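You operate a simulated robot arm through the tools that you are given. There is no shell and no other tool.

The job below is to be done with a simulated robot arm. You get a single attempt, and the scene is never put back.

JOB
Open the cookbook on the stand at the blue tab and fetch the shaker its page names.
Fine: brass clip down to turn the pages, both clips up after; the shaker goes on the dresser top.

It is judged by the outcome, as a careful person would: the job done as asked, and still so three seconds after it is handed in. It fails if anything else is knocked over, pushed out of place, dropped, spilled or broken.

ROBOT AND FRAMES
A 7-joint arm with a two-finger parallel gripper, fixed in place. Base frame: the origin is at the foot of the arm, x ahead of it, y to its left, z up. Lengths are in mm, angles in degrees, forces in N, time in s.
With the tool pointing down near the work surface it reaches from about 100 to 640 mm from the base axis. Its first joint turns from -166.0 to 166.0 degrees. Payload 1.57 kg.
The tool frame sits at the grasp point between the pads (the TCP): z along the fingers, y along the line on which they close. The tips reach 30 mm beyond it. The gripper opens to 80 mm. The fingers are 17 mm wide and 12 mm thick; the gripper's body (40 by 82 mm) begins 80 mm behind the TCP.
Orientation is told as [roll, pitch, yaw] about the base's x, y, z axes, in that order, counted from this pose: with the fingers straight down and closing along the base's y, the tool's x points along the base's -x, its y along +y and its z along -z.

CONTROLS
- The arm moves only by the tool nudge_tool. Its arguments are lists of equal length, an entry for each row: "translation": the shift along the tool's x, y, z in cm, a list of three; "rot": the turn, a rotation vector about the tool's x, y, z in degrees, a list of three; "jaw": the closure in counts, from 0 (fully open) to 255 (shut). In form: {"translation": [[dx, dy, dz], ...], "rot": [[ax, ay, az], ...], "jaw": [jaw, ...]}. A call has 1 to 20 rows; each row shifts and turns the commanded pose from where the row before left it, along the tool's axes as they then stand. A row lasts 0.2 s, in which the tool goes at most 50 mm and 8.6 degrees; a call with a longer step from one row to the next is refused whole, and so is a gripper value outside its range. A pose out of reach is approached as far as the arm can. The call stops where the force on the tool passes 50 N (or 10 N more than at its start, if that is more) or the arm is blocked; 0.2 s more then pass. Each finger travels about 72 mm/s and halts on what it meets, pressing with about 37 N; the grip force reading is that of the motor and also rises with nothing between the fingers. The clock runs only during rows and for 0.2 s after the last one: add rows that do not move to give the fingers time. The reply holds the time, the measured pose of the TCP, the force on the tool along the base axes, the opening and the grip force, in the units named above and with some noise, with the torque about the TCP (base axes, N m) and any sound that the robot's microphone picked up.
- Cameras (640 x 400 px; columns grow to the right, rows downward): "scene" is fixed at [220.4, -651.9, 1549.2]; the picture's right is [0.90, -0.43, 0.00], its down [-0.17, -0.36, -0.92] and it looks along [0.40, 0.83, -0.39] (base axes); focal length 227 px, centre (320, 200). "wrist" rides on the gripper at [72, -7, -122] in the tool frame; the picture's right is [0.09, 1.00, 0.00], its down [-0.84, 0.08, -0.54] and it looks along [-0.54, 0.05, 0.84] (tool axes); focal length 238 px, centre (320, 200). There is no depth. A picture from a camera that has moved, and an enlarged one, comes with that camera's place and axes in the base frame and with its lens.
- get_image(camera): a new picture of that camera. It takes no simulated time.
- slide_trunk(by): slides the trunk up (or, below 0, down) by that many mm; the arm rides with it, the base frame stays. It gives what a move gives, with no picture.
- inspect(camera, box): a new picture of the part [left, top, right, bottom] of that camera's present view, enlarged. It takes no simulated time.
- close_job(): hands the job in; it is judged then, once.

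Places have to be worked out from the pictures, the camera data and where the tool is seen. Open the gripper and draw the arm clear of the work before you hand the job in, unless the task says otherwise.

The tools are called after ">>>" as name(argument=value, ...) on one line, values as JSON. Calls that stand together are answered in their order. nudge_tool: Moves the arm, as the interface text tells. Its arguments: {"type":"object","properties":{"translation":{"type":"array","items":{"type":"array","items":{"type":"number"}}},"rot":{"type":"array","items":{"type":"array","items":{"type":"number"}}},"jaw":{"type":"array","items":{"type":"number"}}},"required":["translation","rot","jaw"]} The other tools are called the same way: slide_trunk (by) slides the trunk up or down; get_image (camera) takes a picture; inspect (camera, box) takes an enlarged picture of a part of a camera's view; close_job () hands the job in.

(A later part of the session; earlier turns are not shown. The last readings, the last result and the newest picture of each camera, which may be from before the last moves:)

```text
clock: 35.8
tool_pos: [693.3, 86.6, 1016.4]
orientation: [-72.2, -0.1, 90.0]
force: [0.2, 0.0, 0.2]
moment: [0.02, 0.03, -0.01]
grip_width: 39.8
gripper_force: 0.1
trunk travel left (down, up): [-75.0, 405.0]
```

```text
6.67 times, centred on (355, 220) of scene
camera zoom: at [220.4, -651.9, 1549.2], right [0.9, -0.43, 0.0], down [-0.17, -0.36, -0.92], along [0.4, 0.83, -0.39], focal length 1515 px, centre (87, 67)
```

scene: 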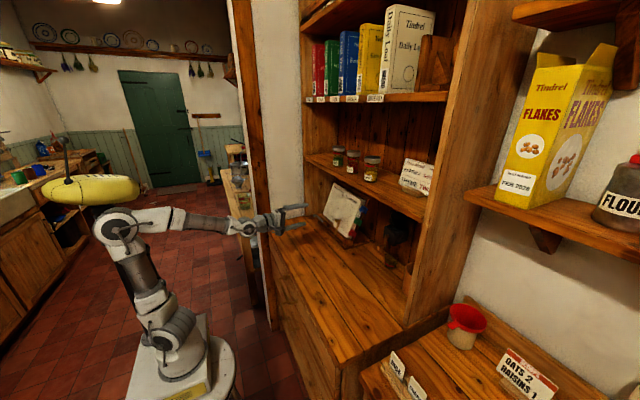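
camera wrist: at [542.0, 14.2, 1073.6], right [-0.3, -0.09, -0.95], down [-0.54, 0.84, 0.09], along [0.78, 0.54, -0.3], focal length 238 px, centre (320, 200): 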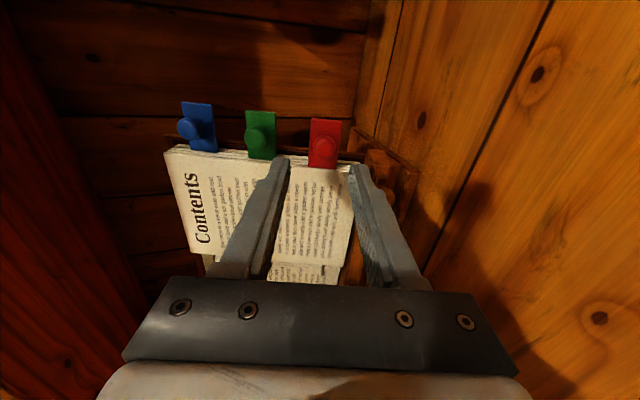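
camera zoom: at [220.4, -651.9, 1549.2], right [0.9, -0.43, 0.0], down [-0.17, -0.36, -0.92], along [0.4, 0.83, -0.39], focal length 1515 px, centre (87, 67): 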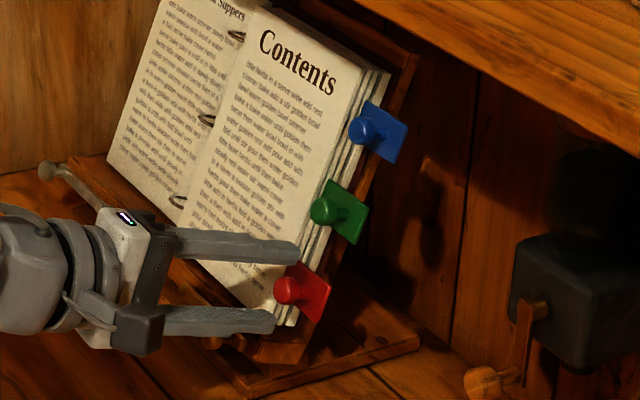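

The knob is centred between the fingertips and about 5 mm past them. I'll advance 13 mm and close on it.

>>> nudge_tool(translation=[[0, 0.05, 1.3], [0, 0, 0], [0, 0, 0], [0, 0, 0], [0, 0, 0]], rot=[[0, 0, 0], [0, 0, 0], [0, 0, 0], [0, 0, 0], [0, 0, 0]], jaw=[128, 160, 200, 230, 230])

>>> inspect(camera="wrist", box=[220, 80, 420, 220])

>>> inspect(camera="scene", box=[325, 190, 385, 250])

```text
clock: 37.0
tool_pos: [704.8, 85.6, 1010.2]
orientation: [-72.1, -0.2, 90.0]
force: [-4.9, -0.6, -8.1]
moment: [0.01, 0.15, 0.05]
grip_width: 18.0
gripper_force: 33.0
trunk travel left (down, up): [-75.0, 405.0]
```

```text
2.86 times, centred on (320, 150) of wrist
camera zoom: at [591.6, 13.6, 1054.1], right [-0.31, -0.09, -0.95], down [-0.54, 0.84, 0.09], along [0.78, 0.54, -0.31], focal length 681 px, centre (320, 343)
```

zoom: 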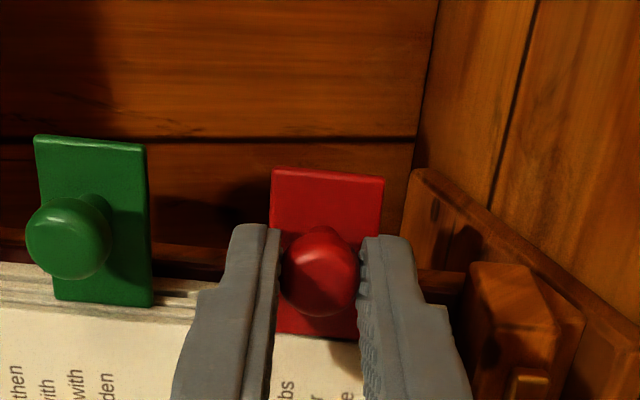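

```text
6.67 times, centred on (355, 220) of scene
camera zoom: at [220.4, -651.9, 1549.2], right [0.9, -0.43, 0.0], down [-0.17, -0.36, -0.92], along [0.4, 0.83, -0.39], focal length 1515 px, centre (87, 67)
```

zoom: 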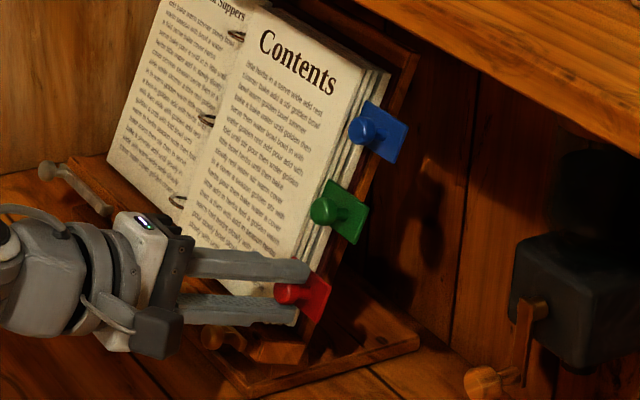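

The knob is gripped (18 mm), with a small vertical misalignment that I'll relieve by 1 mm. Now I'll swing the leaf on its arc about the rings (radius about 167 mm), the first 20° slowly.

>>> nudge_tool(translation=[[0, 0.1, 0], [-0.145, 0, -1.16], [-0.225, 0, -1.15], [-0.31, 0, -1.13], [-0.38, 0, -1.1], [-0.46, 0, -1.08], [0, 0, 0]], rot=[[0, 0, 0], [0, 0, 0], [0, 0, 0], [0, 0, 0], [0, 0, 0], [0, 0, 0], [0, 0, 0]], jaw=[230, 230, 230, 230, 230, 230, 230])

>>> get_image(camera="wrist")

>>> inspect(camera="scene", box=[300, 170, 400, 260])

```text
clock: 38.6
tool_pos: [651.4, 101.8, 1029.0]
orientation: [-72.3, -0.2, 90.0]
force: [10.0, 1.7, 9.6]
moment: [-0.22, -0.35, -0.66]
grip_width: 17.8
gripper_force: 32.8
trunk travel left (down, up): [-75.0, 405.0]
```

```text
taken
camera wrist: at [538.1, 29.4, 1072.4], right [-0.3, -0.09, -0.95], down [-0.54, 0.84, 0.09], along [0.79, 0.54, -0.3], focal length 238 px, centre (320, 200)
```

wrist: 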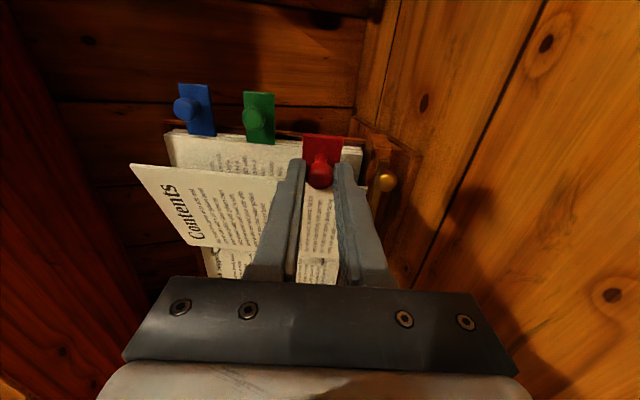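

```text
4.44 times, centred on (350, 215) of scene
camera zoom: at [220.4, -651.9, 1549.2], right [0.9, -0.43, 0.0], down [-0.17, -0.36, -0.92], along [0.4, 0.83, -0.39], focal length 1010 px, centre (187, 133)
```

zoom: 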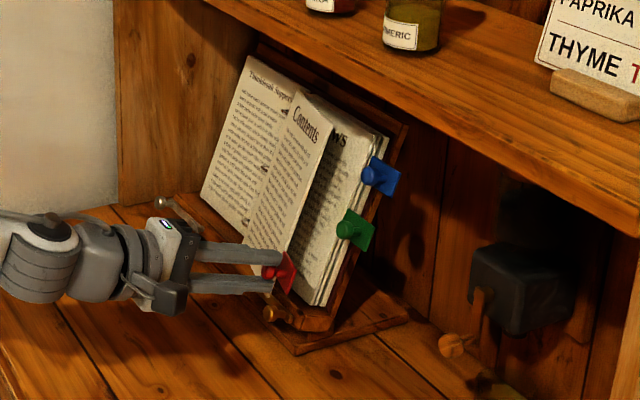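

The Contents leaf (red tab) is lifting, and the leaf under it is titled "…ws". I'll keep swinging to about 60°, gradually yawing the gripper with the leaf.

>>> nudge_tool(translation=[[-0.76, -0.1, -1.3], [-0.82, 0, -1.26], [-0.89, 0, -1.21], [-0.95, 0, -1.17], [-1.0, 0, -1.13], [-1.08, 0, -1.06], [-1.11, 0, -1.03], [-1.18, 0, -0.96], [0, 0, 0]], rot=[[0, 2, 0], [0, 2, 0], [0, 2, 0], [0, 2, 0], [0, 2, 0], [0, 2, 0], [0, 2, 0], [0, 2, 0], [0, 0, 0]], jaw=[230, 230, 230, 230, 230, 230, 230, 230, 230])

>>> get_image(camera="wrist")

>>> inspect(camera="scene", box=[280, 160, 400, 260])

```text
clock: 40.6
tool_pos: [575.4, 186.3, 1058.0]
orientation: [-73.0, 4.6, 74.5]
force: [9.8, -5.1, 29.4]
moment: [-0.54, -0.89, -0.87]
grip_width: 18.1
gripper_force: 32.0
trunk travel left (down, up): [-75.0, 405.0]
```

```text
taken
camera wrist: at [446.9, 151.4, 1104.4], right [-0.32, -0.09, -0.94], down [-0.3, 0.95, 0.02], along [0.9, 0.28, -0.33], focal length 238 px, centre (320, 200)
```

wrist: 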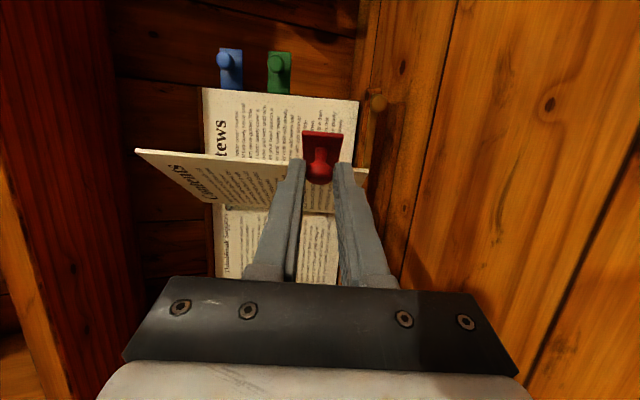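

```text
4.00 times, centred on (340, 210) of scene
camera zoom: at [220.4, -651.9, 1549.2], right [0.9, -0.43, 0.0], down [-0.17, -0.36, -0.92], along [0.4, 0.83, -0.39], focal length 909 px, centre (240, 160)
```

zoom: 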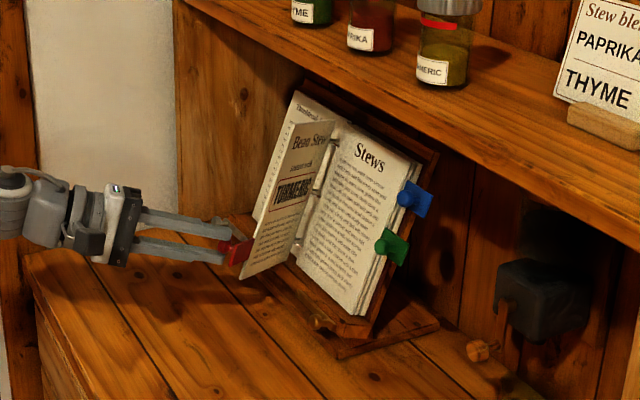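

The underside of the Contents leaf reads "Bean Stew … TURMERIC", opposite "Stews", so each tab's leaf has a recipe on its back. There's a 30 N upward pull on the tool, so the page tilt must be a few degrees more than I assumed. I'll relieve it by moving up 6 mm before continuing.

>>> nudge_tool(translation=[[0, -0.3, 0], [0, -0.3, 0], [0, 0, 0]], rot=[[0, 0, 0], [0, 0, 0], [0, 0, 0]], jaw=[230, 230, 230])

>>> inspect(camera="scene", box=[320, 170, 400, 240])

```text
clock: 41.4
tool_pos: [575.7, 186.7, 1058.2]
orientation: [-72.5, 4.8, 74.5]
force: [-20.0, -9.7, -1.9]
moment: [-0.13, 0.19, -0.52]
grip_width: 18.0
gripper_force: 32.9
trunk travel left (down, up): [-75.0, 405.0]
```

```text
5.71 times, centred on (360, 205) of scene
camera zoom: at [220.4, -651.9, 1549.2], right [0.9, -0.43, 0.0], down [-0.17, -0.36, -0.92], along [0.4, 0.83, -0.39], focal length 1299 px, centre (91, 171)
```

zoom: 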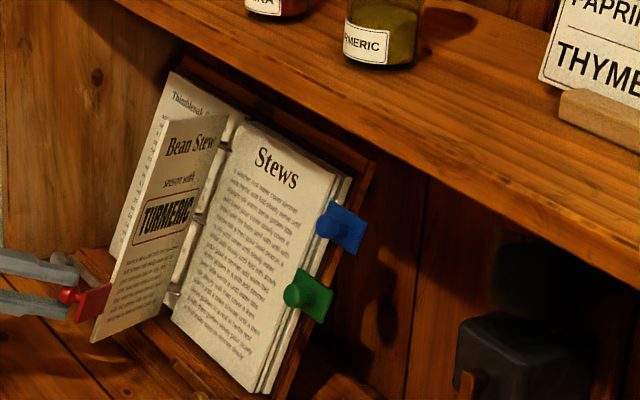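

The vertical pull is gone, and what's left is about 20 N of radial push because I'm a few mm too close to the hinge. I'll correct that, then continue the swing.

>>> nudge_tool(translation=[[0.29, 0.12, -0.28], [0, 0, 0]], rot=[[0, 0, 0], [0, 0, 0]], jaw=[230, 230])

```text
clock: 42.0
tool_pos: [574.9, 188.8, 1057.9]
orientation: [-72.6, 4.8, 75.0]
force: [2.8, 0.1, -9.7]
moment: [-0.07, 0.18, -0.4]
grip_width: 17.9
gripper_force: 32.4
trunk travel left (down, up): [-75.0, 405.0]
```

Forces are low now. I'll continue the arc to about 85°.

>>> nudge_tool(translation=[[-1.25, 0.05, -0.92], [-1.3, 0.05, -0.86], [-1.34, 0, -0.8], [-1.39, 0, -0.73], [-1.4, 0, -0.65], [0, 0, 0]], rot=[[0, 2, 0], [0, 2, 0], [0, 2, 0], [0, 2, 0], [0, 2, 0], [0, 0, 0]], jaw=[230, 230, 230, 230, 230, 230])

>>> get_image(camera="wrist")

>>> inspect(camera="scene", box=[280, 160, 400, 260])

```text
clock: 43.4
tool_pos: [558.8, 262.0, 1063.6]
orientation: [-73.9, 7.6, 65.0]
force: [-6.9, -3.6, 1.6]
moment: [-0.22, 0.06, -0.73]
grip_width: 17.8
gripper_force: 32.4
trunk travel left (down, up): [-75.0, 405.0]
```

```text
taken
camera wrist: at [427.2, 251.2, 1112.5], right [-0.34, -0.08, -0.94], down [-0.14, 0.99, -0.04], along [0.93, 0.12, -0.35], focal length 238 px, centre (320, 200)
```

wrist: 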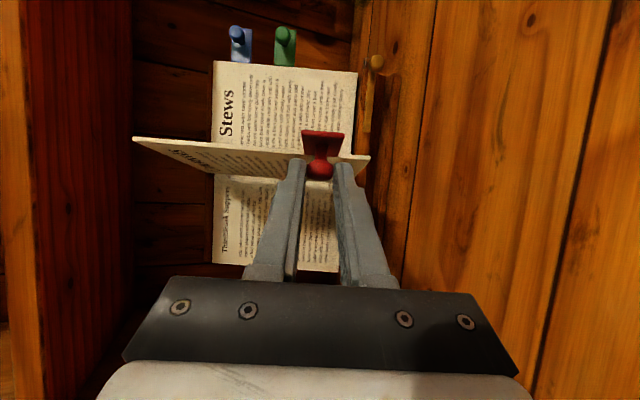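

```text
4.00 times, centred on (340, 210) of scene
camera zoom: at [220.4, -651.9, 1549.2], right [0.9, -0.43, 0.0], down [-0.17, -0.36, -0.92], along [0.4, 0.83, -0.39], focal length 909 px, centre (240, 160)
```

zoom: 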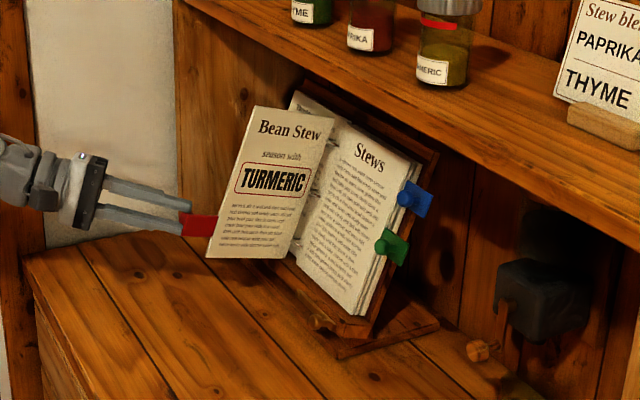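

About 85°, forces low. I'll continue past the upright to about 110° so the leaf favours the left side.

>>> nudge_tool(translation=[[-1.45, 0, -0.6], [-1.48, 0, -0.52], [-1.5, 0, -0.45], [-1.52, 0, -0.37], [-1.53, 0, -0.3], [0, 0, 0]], rot=[[0, 2, 0], [0, 2, 0], [0, 2, 0], [0, 2, 0], [0, 2, 0], [0, 0, 0]], jaw=[230, 230, 230, 230, 230, 230])

>>> get_image(camera="wrist")

>>> get_image(camera="scene")

```text
clock: 44.8
tool_pos: [576.3, 340.4, 1058.1]
orientation: [-75.4, 10.3, 55.5]
force: [-12.2, 2.8, 0.5]
moment: [-0.1, 0.04, -0.42]
grip_width: 17.6
gripper_force: 32.7
trunk travel left (down, up): [-75.0, 405.0]
```

```text
taken
camera wrist: at [444.3, 353.2, 1106.7], right [-0.35, -0.07, -0.93], down [0.03, 1.0, -0.09], along [0.93, -0.05, -0.35], focal length 238 px, centre (320, 200)
```

wrist: 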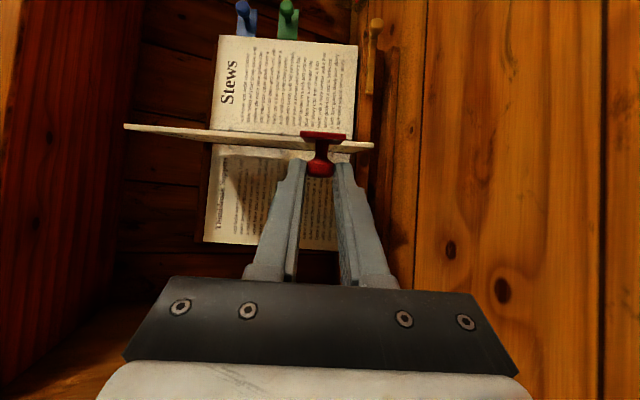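

```text
taken
```

scene: 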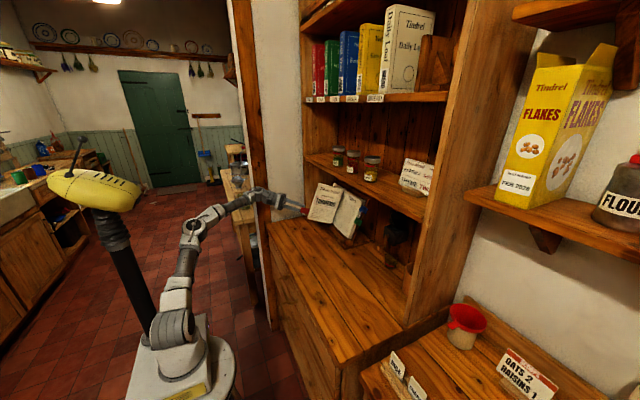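

The leaf is at about 110°, its title now facing left. I'll take it to about 120°, then open the jaw fully; the tab can pass between the open fingers as it settles left.

>>> nudge_tool(translation=[[-1.55, 0, -0.23], [-1.56, 0, -0.14], [0, 0, 0], [0, 0, 0], [0, 0, 0], [0, 0, 0], [0, 0, 0]], rot=[[0, 2, 0], [0, 2, 0], [0, 0, 0], [0, 0, 0], [0, 0, 0], [0, 0, 0], [0, 0, 0]], jaw=[230, 230, 230, 150, 60, 0, 0])

>>> get_image(camera="wrist")

>>> inspect(camera="scene", box=[280, 160, 400, 260])

```text
clock: 46.4
tool_pos: [590.2, 365.4, 1053.7]
orientation: [-76.1, 11.3, 51.5]
force: [0.6, 0.1, 0.8]
moment: [0.01, 0.0, -0.03]
grip_width: 80.0
gripper_force: 0.1
trunk travel left (down, up): [-75.0, 405.0]
```

```text
taken
camera wrist: at [461.3, 388.7, 1101.5], right [-0.36, -0.07, -0.93], down [0.09, 0.99, -0.11], along [0.93, -0.13, -0.35], focal length 238 px, centre (320, 200)
```

wrist: 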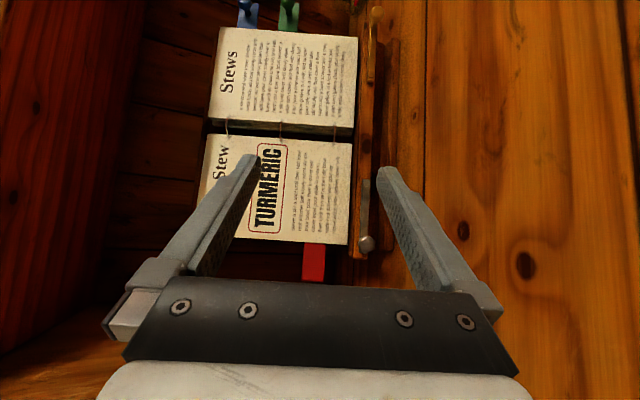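

```text
4.00 times, centred on (340, 210) of scene
camera zoom: at [220.4, -651.9, 1549.2], right [0.9, -0.43, 0.0], down [-0.17, -0.36, -0.92], along [0.4, 0.83, -0.39], focal length 909 px, centre (240, 160)
```

zoom: 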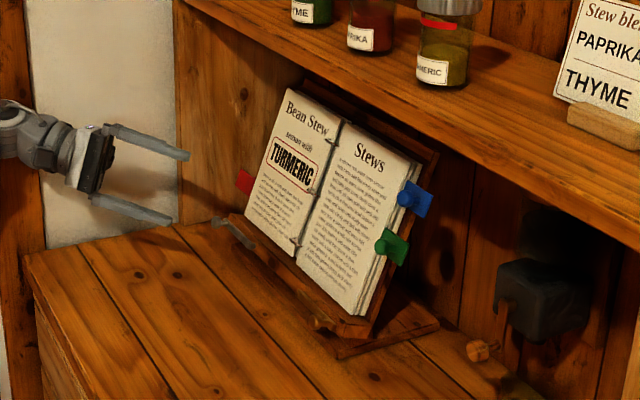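

The red leaf settled flat on the left: "Bean Stew – season with TURMERIC". I'll bring the gripper back around to the right side in front of the green tab, so I can read the blue leaf's front face before deciding about it.

>>> nudge_tool(translation=[[3.4, 0, 2.9], [3.8, 0, 2.4], [4.1, 0, 1.8], [4.3, 0, 1.2], [4.4, 0, 0.6], [4.5, -1.5, 1.0], [0.9, -1.5, 2.0], [0, 0, 0]], rot=[[0, -8, 0], [0, -8, 0], [0, -8, 0], [0, -8, 0], [0, -8, 0], [-3.6, 0, 0], [0, 0, 0], [0, 0, 0]], jaw=[0, 0, 0, 0, 0, 128, 128, 128])

>>> get_image(camera="wrist")

>>> inspect(camera="scene", box=[300, 165, 400, 255])

```text
clock: 48.2
tool_pos: [630.2, 87.5, 1068.4]
orientation: [-68.6, 0.0, 90.0]
force: [-0.2, -0.6, 0.2]
moment: [0.01, 0.02, 0.01]
grip_width: 39.7
gripper_force: 0.0
trunk travel left (down, up): [-75.0, 405.0]
```

```text
taken
camera wrist: at [520.0, 16.0, 1119.3], right [-0.36, -0.09, -0.93], down [-0.53, 0.84, 0.13], along [0.76, 0.54, -0.35], focal length 238 px, centre (320, 200)
```

wrist: 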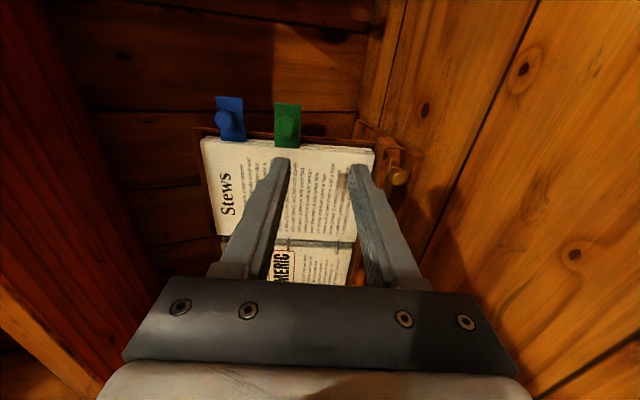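

```text
4.44 times, centred on (350, 210) of scene
camera zoom: at [220.4, -651.9, 1549.2], right [0.9, -0.43, 0.0], down [-0.17, -0.36, -0.92], along [0.4, 0.83, -0.39], focal length 1010 px, centre (187, 156)
```

zoom: 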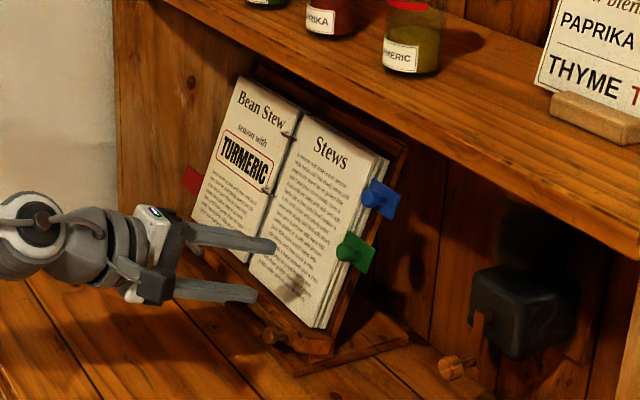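

Green knob estimated at (750, 86, 1058). I'll move up and in so the fingertips straddle it.

>>> nudge_tool(translation=[[0.12, -1.7, 1.0], [0, -1.7, 2.0], [0, 0, 2.6], [0, 0, 2.6], [0, 0, 0]], rot=[[0, 0, 0], [0, 0, 0], [0, 0, 0], [0, 0, 0], [0, 0, 0]], jaw=[128, 128, 128, 128, 128])

>>> inspect(camera="wrist", box=[220, 80, 420, 220])

>>> inspect(camera="scene", box=[325, 180, 385, 240])

```text
clock: 49.4
tool_pos: [718.1, 86.2, 1071.3]
orientation: [-68.5, -0.1, 90.0]
force: [-0.2, 0.4, -0.1]
moment: [-0.04, 0.0, -0.01]
grip_width: 39.7
gripper_force: 0.0
trunk travel left (down, up): [-75.0, 405.0]
```

```text
2.86 times, centred on (320, 150) of wrist
camera zoom: at [608.1, 14.6, 1121.5], right [-0.36, -0.09, -0.93], down [-0.53, 0.84, 0.13], along [0.76, 0.54, -0.35], focal length 681 px, centre (320, 343)
```

zoom: 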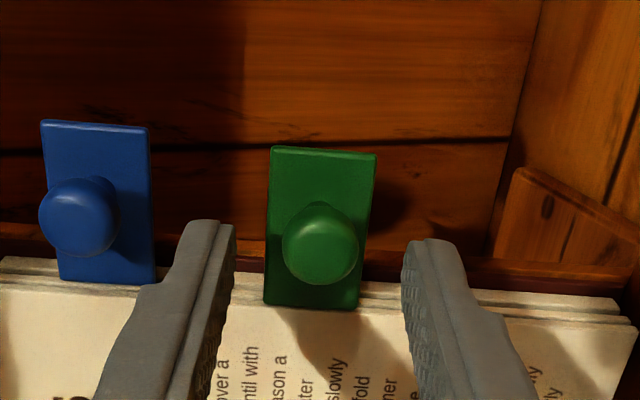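

```text
6.67 times, centred on (355, 210) of scene
camera zoom: at [220.4, -651.9, 1549.2], right [0.9, -0.43, 0.0], down [-0.17, -0.36, -0.92], along [0.4, 0.83, -0.39], focal length 1515 px, centre (87, 133)
```

zoom: 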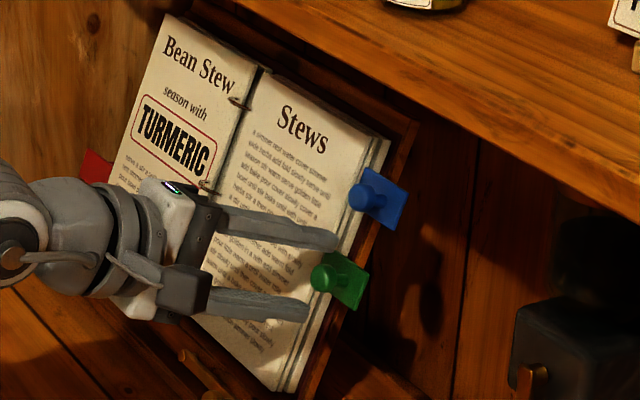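

Well centred. I'll advance 15 mm and close on the green knob.

>>> nudge_tool(translation=[[0, 0.08, 1.55], [0, 0, 0], [0, 0, 0], [0, 0, 0], [0, 0, 0]], rot=[[0, 0, 0], [0, 0, 0], [0, 0, 0], [0, 0, 0], [0, 0, 0]], jaw=[128, 160, 200, 230, 230])

>>> inspect(camera="wrist", box=[220, 80, 420, 220])

```text
clock: 50.6
tool_pos: [732.9, 86.6, 1066.5]
orientation: [-68.6, -0.1, 90.1]
force: [4.2, 0.9, 3.6]
moment: [-0.09, -0.07, -0.23]
grip_width: 18.0
gripper_force: 33.0
trunk travel left (down, up): [-75.0, 405.0]
```

```text
2.86 times, centred on (320, 150) of wrist
camera zoom: at [621.8, 14.5, 1115.9], right [-0.36, -0.09, -0.93], down [-0.53, 0.84, 0.13], along [0.76, 0.54, -0.35], focal length 681 px, centre (320, 343)
```

zoom: 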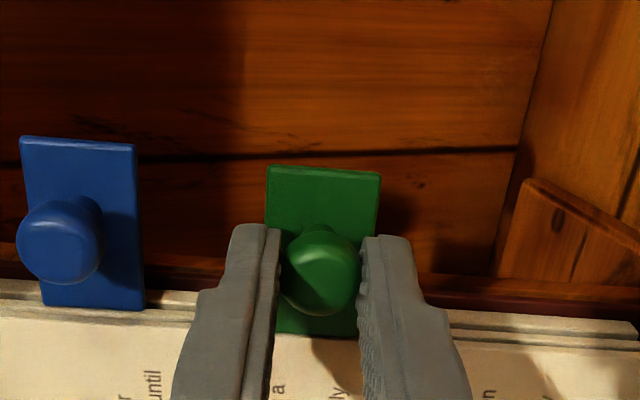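

Gripped with low force. I'll swing the green leaf to 40° with the corrected tilt and radius.

>>> nudge_tool(translation=[[-0.2, -0.05, -1.485], [-0.325, 0, -1.46], [-0.45, 0, -1.43], [-0.57, 0, -1.38], [-0.767, 0, -1.33], [-0.838, 0, -1.286], [-0.902, 0, -1.249], [-0.966, 0, -1.198], [0, 0, 0]], rot=[[0, 0, 0], [0, 0, 0], [0, 0, 0], [0, 0, 0], [0, 2, 0], [0, 2, 0], [0, 2, 0], [0, 2, 0], [0, 0, 0]], jaw=[230, 230, 230, 230, 230, 230, 230, 230, 230])

>>> get_image(camera="wrist")

>>> inspect(camera="scene", box=[290, 165, 400, 255])

```text
clock: 52.6
tool_pos: [632.9, 138.0, 1102.7]
orientation: [-68.4, 2.7, 82.5]
force: [-12.2, -9.1, -18.0]
moment: [-0.17, 0.5, -0.63]
grip_width: 17.8
gripper_force: 32.9
trunk travel left (down, up): [-75.0, 405.0]
```

```text
taken
camera wrist: at [514.9, 84.4, 1156.5], right [-0.38, -0.09, -0.92], down [-0.42, 0.91, 0.09], along [0.83, 0.42, -0.38], focal length 238 px, centre (320, 200)
```

wrist: 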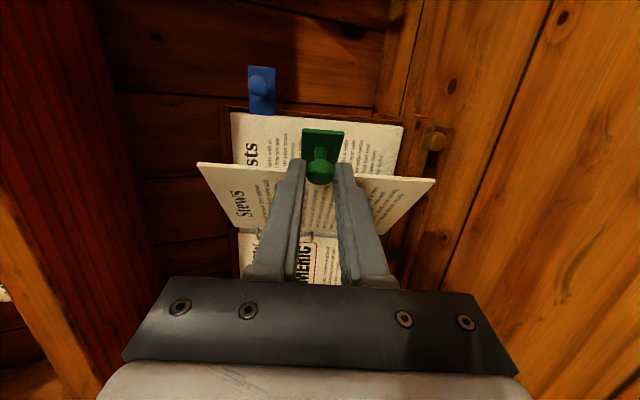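

```text
4.44 times, centred on (345, 210) of scene
camera zoom: at [220.4, -651.9, 1549.2], right [0.9, -0.43, 0.0], down [-0.17, -0.36, -0.92], along [0.4, 0.83, -0.39], focal length 1010 px, centre (209, 156)
```

zoom: 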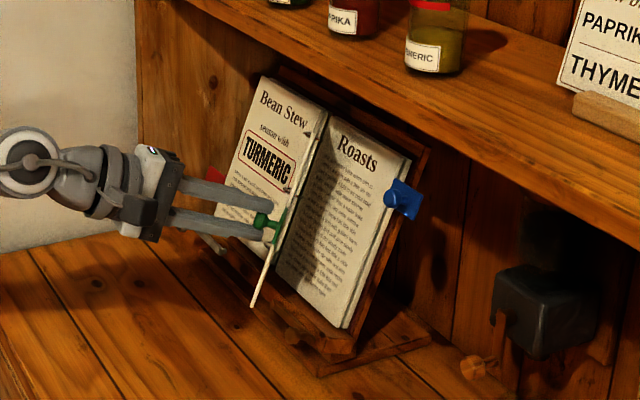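

The blue leaf's front is just "Roasts", with no shaker named, so the recipe must be on the back of the blue leaf, following the red leaf's pattern. I'll correct small offsets (4 mm down, 2 mm out) and continue the green leaf to 85°.

>>> nudge_tool(translation=[[0.15, 0.4, -0.1], [-1.03, 0.02, -1.16], [-1.09, 0.02, -1.11], [-1.15, 0.02, -1.06], [-1.21, 0.02, -1.0], [-1.26, 0.02, -0.94], [-1.31, 0.02, -0.88], [-1.35, 0.02, -0.81], [-1.39, 0, -0.75], [-1.43, 0, -0.67], [0, 0, 0]], rot=[[0, 0, 0], [0, 2, 0], [0, 2, 0], [0, 2, 0], [0, 2, 0], [0, 2, 0], [0, 2, 0], [0, 2, 0], [0, 2, 0], [0, 2, 0], [0, 0, 0]], jaw=[230, 230, 230, 230, 230, 230, 230, 230, 230, 230, 230])

>>> get_image(camera="wrist")

>>> inspect(camera="scene", box=[290, 165, 400, 255])

```text
clock: 55.0
tool_pos: [584.7, 266.9, 1120.2]
orientation: [-70.7, 9.0, 65.6]
force: [1.6, -4.8, 11.1]
moment: [-0.5, -0.21, -0.74]
grip_width: 17.8
gripper_force: 32.4
trunk travel left (down, up): [-75.0, 405.0]
```

```text
taken
camera wrist: at [456.1, 255.3, 1176.6], right [-0.4, -0.08, -0.91], down [-0.14, 0.99, -0.03], along [0.91, 0.12, -0.41], focal length 238 px, centre (320, 200)
```

wrist: 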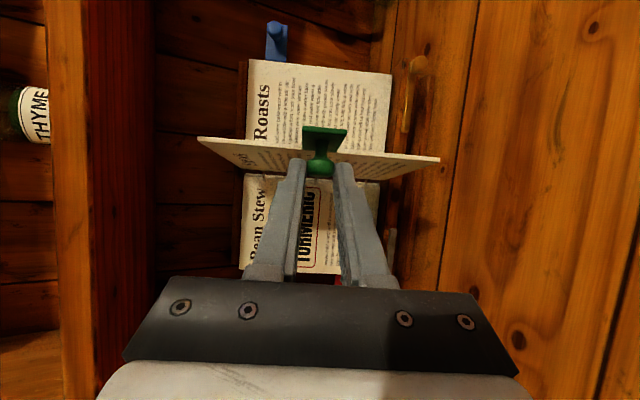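

```text
4.44 times, centred on (345, 210) of scene
camera zoom: at [220.4, -651.9, 1549.2], right [0.9, -0.43, 0.0], down [-0.17, -0.36, -0.92], along [0.4, 0.83, -0.39], focal length 1010 px, centre (209, 156)
```

zoom: 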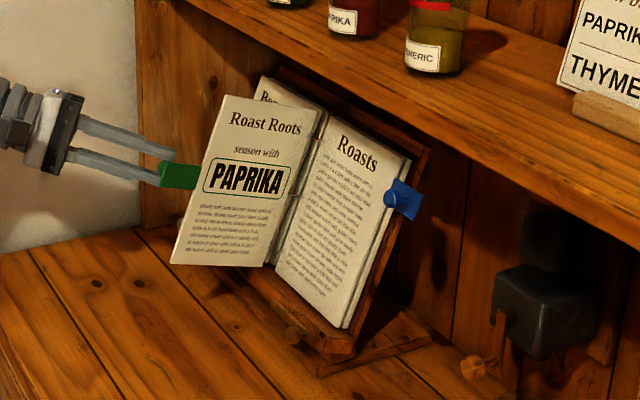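

The green page reads "Roast Roots – season with PAPRIKA", outlined in green, so each recipe is on the back of its tab's leaf. I'll continue the green leaf past upright and release it.

>>> nudge_tool(translation=[[-1.46, -0.15, -0.6], [-1.48, 0, -0.53], [-1.5, 0, -0.45], [-1.52, 0, -0.37], [-1.54, 0, -0.3], [0, 0, 0]], rot=[[0, 2, 0], [0, 2, 0], [0, 2, 0], [0, 2, 0], [0, 2, 0], [0, 0, 0]], jaw=[230, 230, 230, 230, 230, 230])

>>> nudge_tool(translation=[[-1.55, 0, -0.23], [-1.56, 0, -0.14], [0, 0, 0], [0, 0, 0], [0, 0, 0], [0, 0, 0], [0, 0, 0]], rot=[[0, 2, 0], [0, 2, 0], [0, 0, 0], [0, 0, 0], [0, 0, 0], [0, 0, 0], [0, 0, 0]], jaw=[230, 230, 230, 150, 60, 0, 0])

>>> get_image(camera="wrist")

>>> get_image(camera="scene")

```text
clock: 56.4
tool_pos: [602.4, 343.0, 1112.7]
orientation: [-72.3, 12.2, 56.0]
force: [-11.0, 2.4, -2.9]
moment: [-0.03, 0.17, -0.5]
grip_width: 17.8
gripper_force: 32.5
trunk travel left (down, up): [-75.0, 405.0]
```

```text
clock: 57.0
tool_pos: [604.0, 346.8, 1111.7]
orientation: [-74.7, 12.8, 52.2]
force: [2.3, -1.5, 9.7]
moment: [-0.34, -0.1, -0.16]
grip_width: 17.7
gripper_force: 32.4
out of reach, approached as far as the arm can: row 1, 2
trunk travel left (down, up): [-75.0, 405.0]
stopped in row 3: the force on the tool passed its limit at 56 N (the readings are from after the stop); the commanded pose is now the measured one
```

```text
taken
camera wrist: at [475.0, 368.8, 1164.9], right [-0.39, -0.08, -0.92], down [0.08, 0.99, -0.12], along [0.92, -0.12, -0.38], focal length 238 px, centre (320, 200)
```

wrist: 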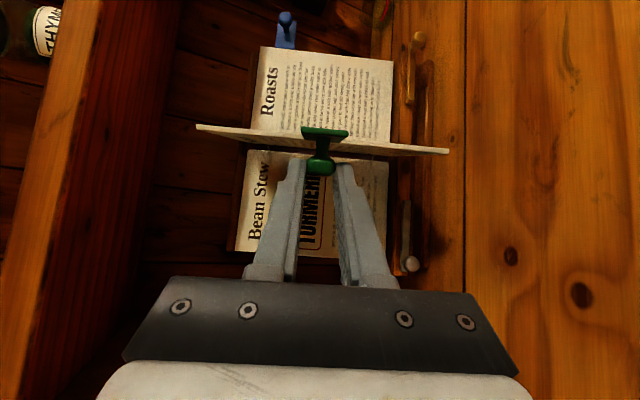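

```text
taken
```

scene: 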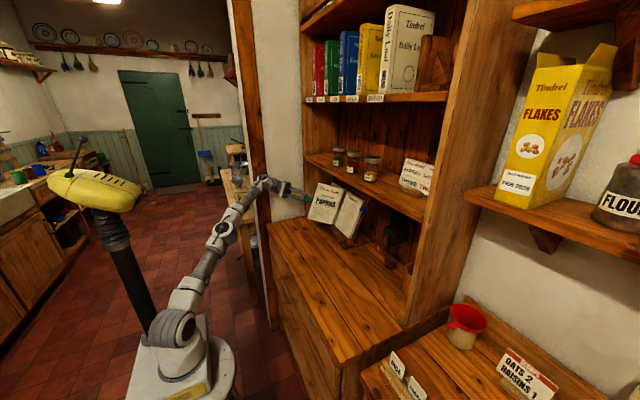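

That's the reach limit at this trunk height, but the leaf is already at about 110°. I'll just open the jaw here and let the leaf settle left.

>>> nudge_tool(translation=[[0, 0, 0], [0, 0, 0], [0, 0, 0], [0, 0, 0], [0, 0, 0]], rot=[[0, 0, 0], [0, 0, 0], [0, 0, 0], [0, 0, 0], [0, 0, 0]], jaw=[180, 100, 0, 0, 0])

>>> get_image(camera="wrist")

>>> inspect(camera="scene", box=[290, 165, 400, 255])

```text
clock: 58.2
tool_pos: [604.0, 347.8, 1109.6]
orientation: [-74.6, 12.9, 52.2]
force: [-0.6, -0.3, 0.3]
moment: [0.03, -0.02, 0.0]
grip_width: 80.4
gripper_force: 0.1
trunk travel left (down, up): [-75.0, 405.0]
```

```text
taken
camera wrist: at [475.4, 369.9, 1163.2], right [-0.4, -0.08, -0.92], down [0.08, 0.99, -0.12], along [0.92, -0.12, -0.38], focal length 238 px, centre (320, 200)
```

wrist: 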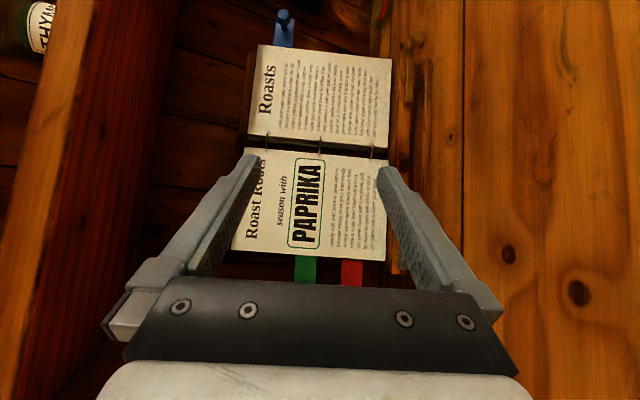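

```text
4.44 times, centred on (345, 210) of scene
camera zoom: at [220.4, -651.9, 1549.2], right [0.9, -0.43, 0.0], down [-0.17, -0.36, -0.92], along [0.4, 0.83, -0.39], focal length 1010 px, centre (209, 156)
```

zoom: 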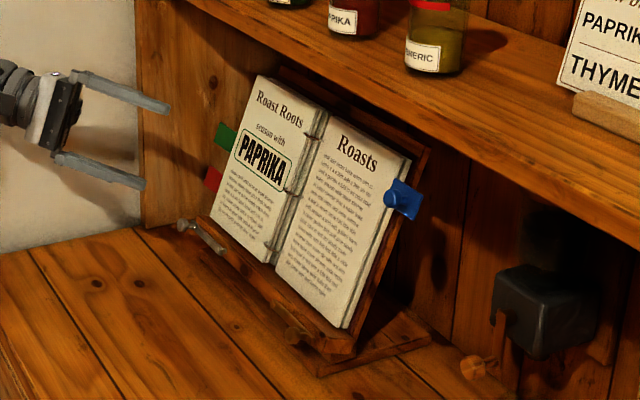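

Green leaf is flat on the left. I'll raise the trunk 70 mm for better reach at the blue tab's height, then bring the gripper back to the right side.

>>> slide_trunk(by=70)

>>> nudge_tool(translation=[[3.4, 0, 2.9], [3.8, 0, 2.4], [4.1, 0, 1.8], [4.3, 0, 1.2], [4.4, 0, 0.6], [1.8, 0.6, 2.1], [1.8, 0.5, 2.1], [0, 0, 0]], rot=[[0, -7.9, 0], [0, -7.9, 0], [0, -7.9, 0], [0, -7.9, 0], [0, -7.8, 0], [0, 0, 0], [0, 0, 0], [0, 0, 0]], jaw=[0, 0, 0, 0, 0, 128, 128, 128])

>>> get_image(camera="wrist")

>>> inspect(camera="scene", box=[300, 165, 400, 255])

```text
clock: 59.3
tool_pos: [603.8, 347.5, 1181.3]
orientation: [-74.7, 12.9, 52.3]
force: [0.3, 0.0, 0.5]
moment: [0.0, 0.01, 0.01]
grip_width: 80.2
gripper_force: 0.0
trunk travel left (down, up): [-145.0, 335.0]
```

```text
clock: 61.1
tool_pos: [641.9, 88.4, 1156.9]
orientation: [-70.0, 0.5, 90.0]
force: [-0.5, -1.1, 0.1]
moment: [0.0, -0.02, 0.0]
grip_width: 39.8
gripper_force: 0.1
trunk travel left (down, up): [-145.0, 335.0]
```

```text
taken
camera wrist: at [529.5, 16.1, 1204.6], right [-0.34, -0.1, -0.94], down [-0.54, 0.84, 0.11], along [0.77, 0.54, -0.34], focal length 238 px, centre (320, 200)
```

wrist: 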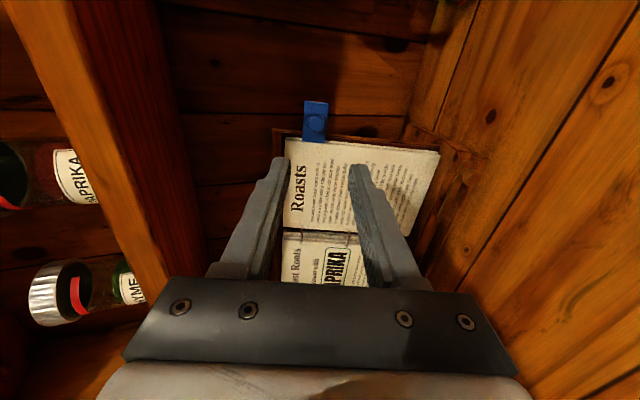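

```text
4.44 times, centred on (350, 210) of scene
camera zoom: at [220.4, -651.9, 1549.2], right [0.9, -0.43, 0.0], down [-0.17, -0.36, -0.92], along [0.4, 0.83, -0.39], focal length 1010 px, centre (187, 156)
```

zoom: 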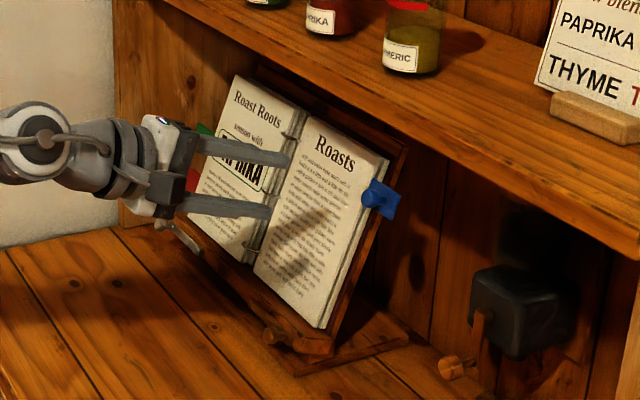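

Blue knob about (780, 87, 1109). I'll advance so the fingertips straddle it and check alignment.

>>> nudge_tool(translation=[[0.05, -0.27, 3.5], [0, 0, 3.5], [0, 0, 3.4], [0, 0, 0]], rot=[[0, 0, 0], [0, 0, 0], [0, 0, 0], [0, 0, 0]], jaw=[128, 128, 128, 128])

>>> inspect(camera="wrist", box=[220, 80, 420, 220])

>>> inspect(camera="scene", box=[325, 170, 385, 230])

```text
clock: 62.1
tool_pos: [739.8, 86.2, 1123.9]
orientation: [-70.1, 0.5, 90.0]
force: [0.3, -0.5, 0.0]
moment: [-0.01, 0.0, -0.03]
grip_width: 39.5
gripper_force: 0.1
trunk travel left (down, up): [-145.0, 335.0]
```

```text
2.86 times, centred on (320, 150) of wrist
camera zoom: at [628.6, 15.3, 1172.1], right [-0.34, -0.1, -0.93], down [-0.54, 0.84, 0.11], along [0.77, 0.54, -0.34], focal length 681 px, centre (320, 343)
```

zoom: 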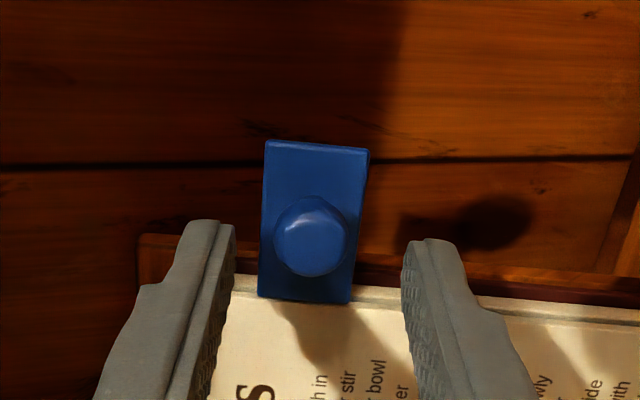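

```text
6.67 times, centred on (355, 200) of scene
camera zoom: at [220.4, -651.9, 1549.2], right [0.9, -0.43, 0.0], down [-0.17, -0.36, -0.92], along [0.4, 0.83, -0.39], focal length 1515 px, centre (87, 200)
```

zoom: 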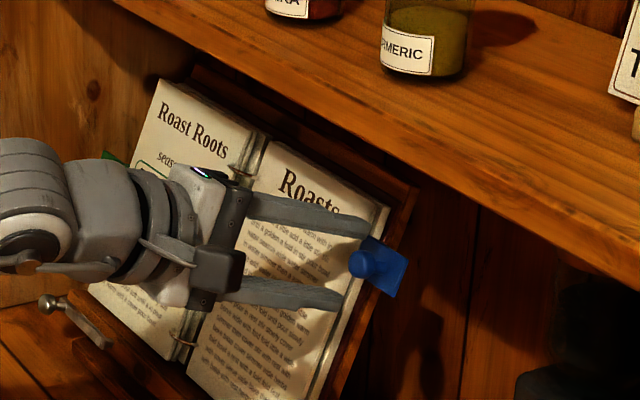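

Aligned, about 2 mm off vertically. I'll correct that, advance 20 mm and close on the blue knob.

>>> nudge_tool(translation=[[0, -0.15, 1.0], [0, 0, 1.0], [0, 0, 0], [0, 0, 0], [0, 0, 0], [0, 0, 0]], rot=[[0, 0, 0], [0, 0, 0], [0, 0, 0], [0, 0, 0], [0, 0, 0], [0, 0, 0]], jaw=[128, 128, 160, 200, 230, 230])

>>> inspect(camera="wrist", box=[220, 80, 420, 220])

```text
clock: 63.5
tool_pos: [759.7, 87.1, 1119.3]
orientation: [-70.0, 0.5, 90.0]
force: [3.7, 0.5, 3.7]
moment: [-0.09, -0.1, -0.25]
grip_width: 18.0
gripper_force: 33.2
trunk travel left (down, up): [-145.0, 335.0]
```

```text
2.86 times, centred on (320, 150) of wrist
camera zoom: at [647.2, 15.4, 1167.4], right [-0.34, -0.1, -0.94], down [-0.54, 0.84, 0.1], along [0.77, 0.54, -0.34], focal length 681 px, centre (320, 343)
```

zoom: 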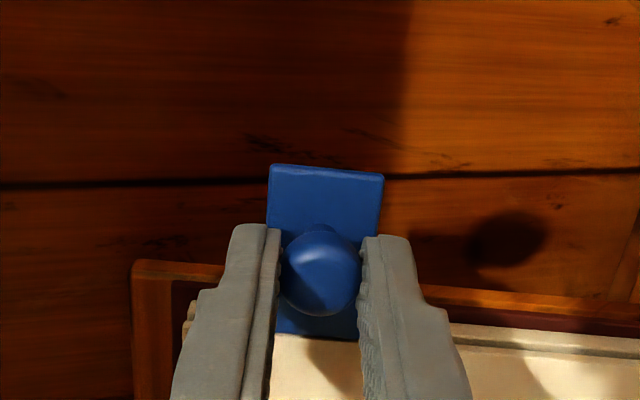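

Gripped with low force. I'll swing the blue leaf to 40°.

>>> nudge_tool(translation=[[-0.2, -0.05, -1.5], [-0.33, 0, -1.475], [-0.455, 0, -1.445], [-0.575, 0, -1.395], [-0.775, 0, -1.345], [-0.845, 0, -1.3], [-0.91, 0, -1.262], [-0.975, 0, -1.21], [0, 0, 0]], rot=[[0, 0, 0], [0, 0, 0], [0, 0, 0], [0, 0, 0], [0, 2, 0], [0, 2, 0], [0, 2, 0], [0, 2, 0], [0, 0, 0]], jaw=[230, 230, 230, 230, 230, 230, 230, 230, 230])

>>> inspect(camera="scene", box=[290, 165, 400, 255])

```text
clock: 65.5
tool_pos: [657.1, 138.7, 1155.3]
orientation: [-70.4, 3.2, 82.3]
force: [-1.8, -11.9, 11.7]
moment: [-0.4, -0.24, -0.87]
grip_width: 17.8
gripper_force: 32.8
trunk travel left (down, up): [-145.0, 335.0]
```

```text
4.44 times, centred on (345, 210) of scene
camera zoom: at [220.4, -651.9, 1549.2], right [0.9, -0.43, 0.0], down [-0.17, -0.36, -0.92], along [0.4, 0.83, -0.39], focal length 1010 px, centre (209, 156)
```

zoom: 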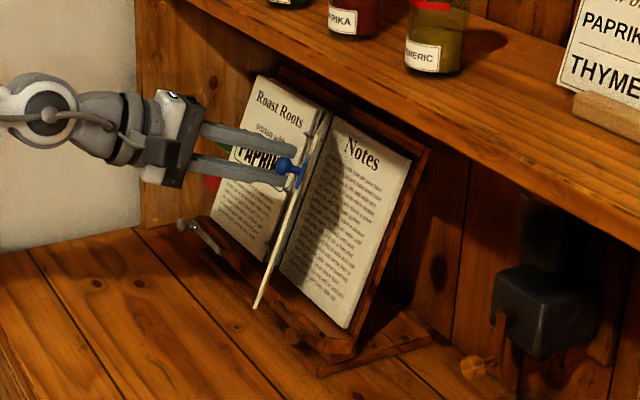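

The base page beneath is "Notes". Forces are modest; I'll apply small corrections and continue to about 85°.

>>> nudge_tool(translation=[[0.18, -0.15, -0.05], [-1.03, 0, -1.16], [-1.09, 0, -1.11], [-1.15, 0, -1.06], [-1.21, 0, -1.0], [-1.26, 0, -0.94], [-1.31, 0, -0.88], [-1.35, 0, -0.81], [-1.39, 0, -0.75], [-1.43, 0, -0.67], [0, 0, 0]], rot=[[0, 0, 0], [0, 2, 0], [0, 2, 0], [0, 2, 0], [0, 2, 0], [0, 2, 0], [0, 2, 0], [0, 2, 0], [0, 2, 0], [0, 2, 0], [0, 0, 0]], jaw=[230, 230, 230, 230, 230, 230, 230, 230, 230, 230, 230])

>>> inspect(camera="scene", box=[290, 165, 400, 255])

>>> get_image(camera="wrist")

```text
clock: 67.9
tool_pos: [611.9, 268.6, 1172.1]
orientation: [-72.1, 8.9, 65.4]
force: [8.2, -1.1, 6.2]
moment: [-0.25, -0.13, -0.18]
grip_width: 15.2
gripper_force: 30.9
trunk travel left (down, up): [-145.0, 335.0]
```

```text
4.44 times, centred on (345, 210) of scene
camera zoom: at [220.4, -651.9, 1549.2], right [0.9, -0.43, 0.0], down [-0.17, -0.36, -0.92], along [0.4, 0.83, -0.39], focal length 1010 px, centre (209, 156)
```

zoom: 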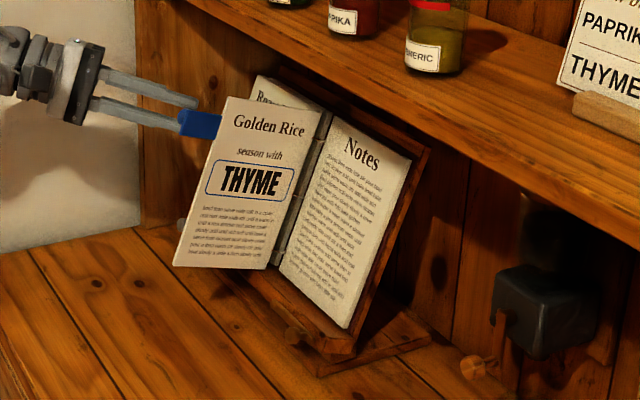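

```text
taken
camera wrist: at [482.7, 257.3, 1226.8], right [-0.38, -0.09, -0.92], down [-0.14, 0.99, -0.04], along [0.92, 0.11, -0.39], focal length 238 px, centre (320, 200)
```

wrist: 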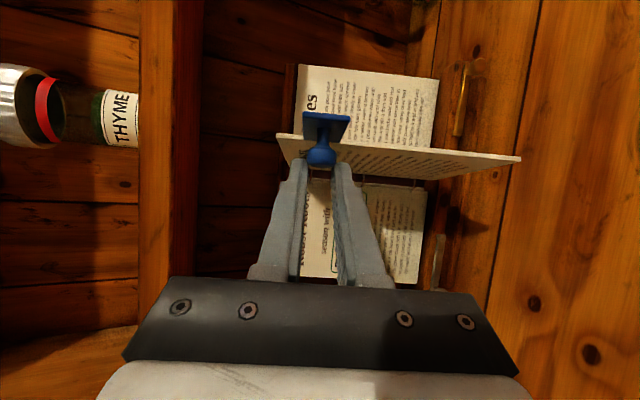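

The blue page reads "Golden Rice – season with THYME", so the thyme shaker is the one to fetch. The knob has crept toward the fingertips, so I'll continue the swing with slightly less outward motion to keep hold.

>>> nudge_tool(translation=[[-1.46, -0.05, -0.42], [-1.48, -0.05, -0.36], [-1.5, 0, -0.3], [-1.52, 0, -0.25], [-1.54, 0, -0.2], [0, 0, 0]], rot=[[0, 2, 0], [0, 2, 0], [0, 2, 0], [0, 2, 0], [0, 2, 0], [0, 0, 0]], jaw=[230, 230, 230, 230, 230, 230])

>>> get_image(camera="wrist")

>>> inspect(camera="scene", box=[280, 160, 400, 260])

```text
clock: 69.3
tool_pos: [635.1, 340.5, 1163.9]
orientation: [-73.8, 12.0, 55.5]
force: [0.3, -0.5, 0.3]
moment: [0.03, 0.01, -0.03]
grip_width: 7.8
gripper_force: 0.1
trunk travel left (down, up): [-145.0, 335.0]
```

```text
taken
camera wrist: at [506.0, 354.1, 1217.8], right [-0.39, -0.08, -0.92], down [0.02, 0.99, -0.1], along [0.92, -0.06, -0.39], focal length 238 px, centre (320, 200)
```

wrist: 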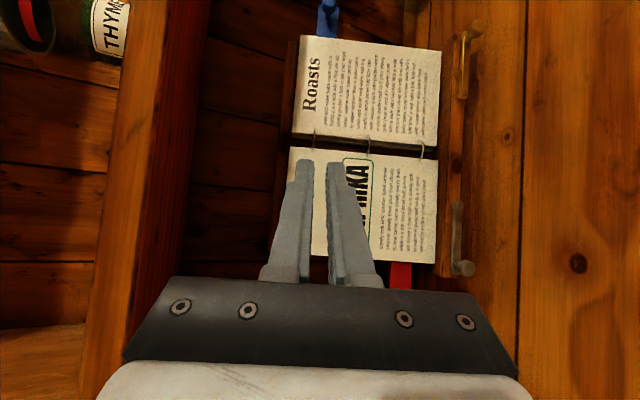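

```text
4.00 times, centred on (340, 210) of scene
camera zoom: at [220.4, -651.9, 1549.2], right [0.9, -0.43, 0.0], down [-0.17, -0.36, -0.92], along [0.4, 0.83, -0.39], focal length 909 px, centre (240, 160)
```

zoom: 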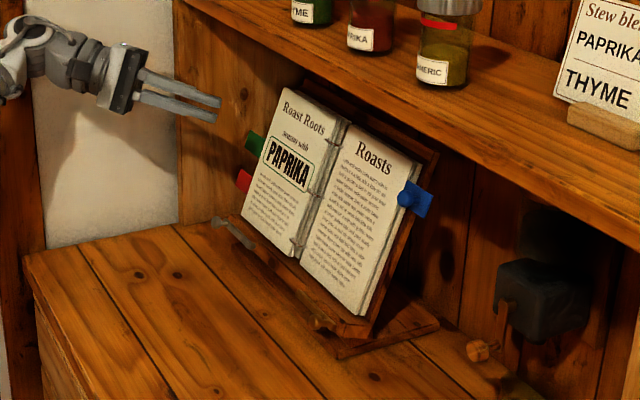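

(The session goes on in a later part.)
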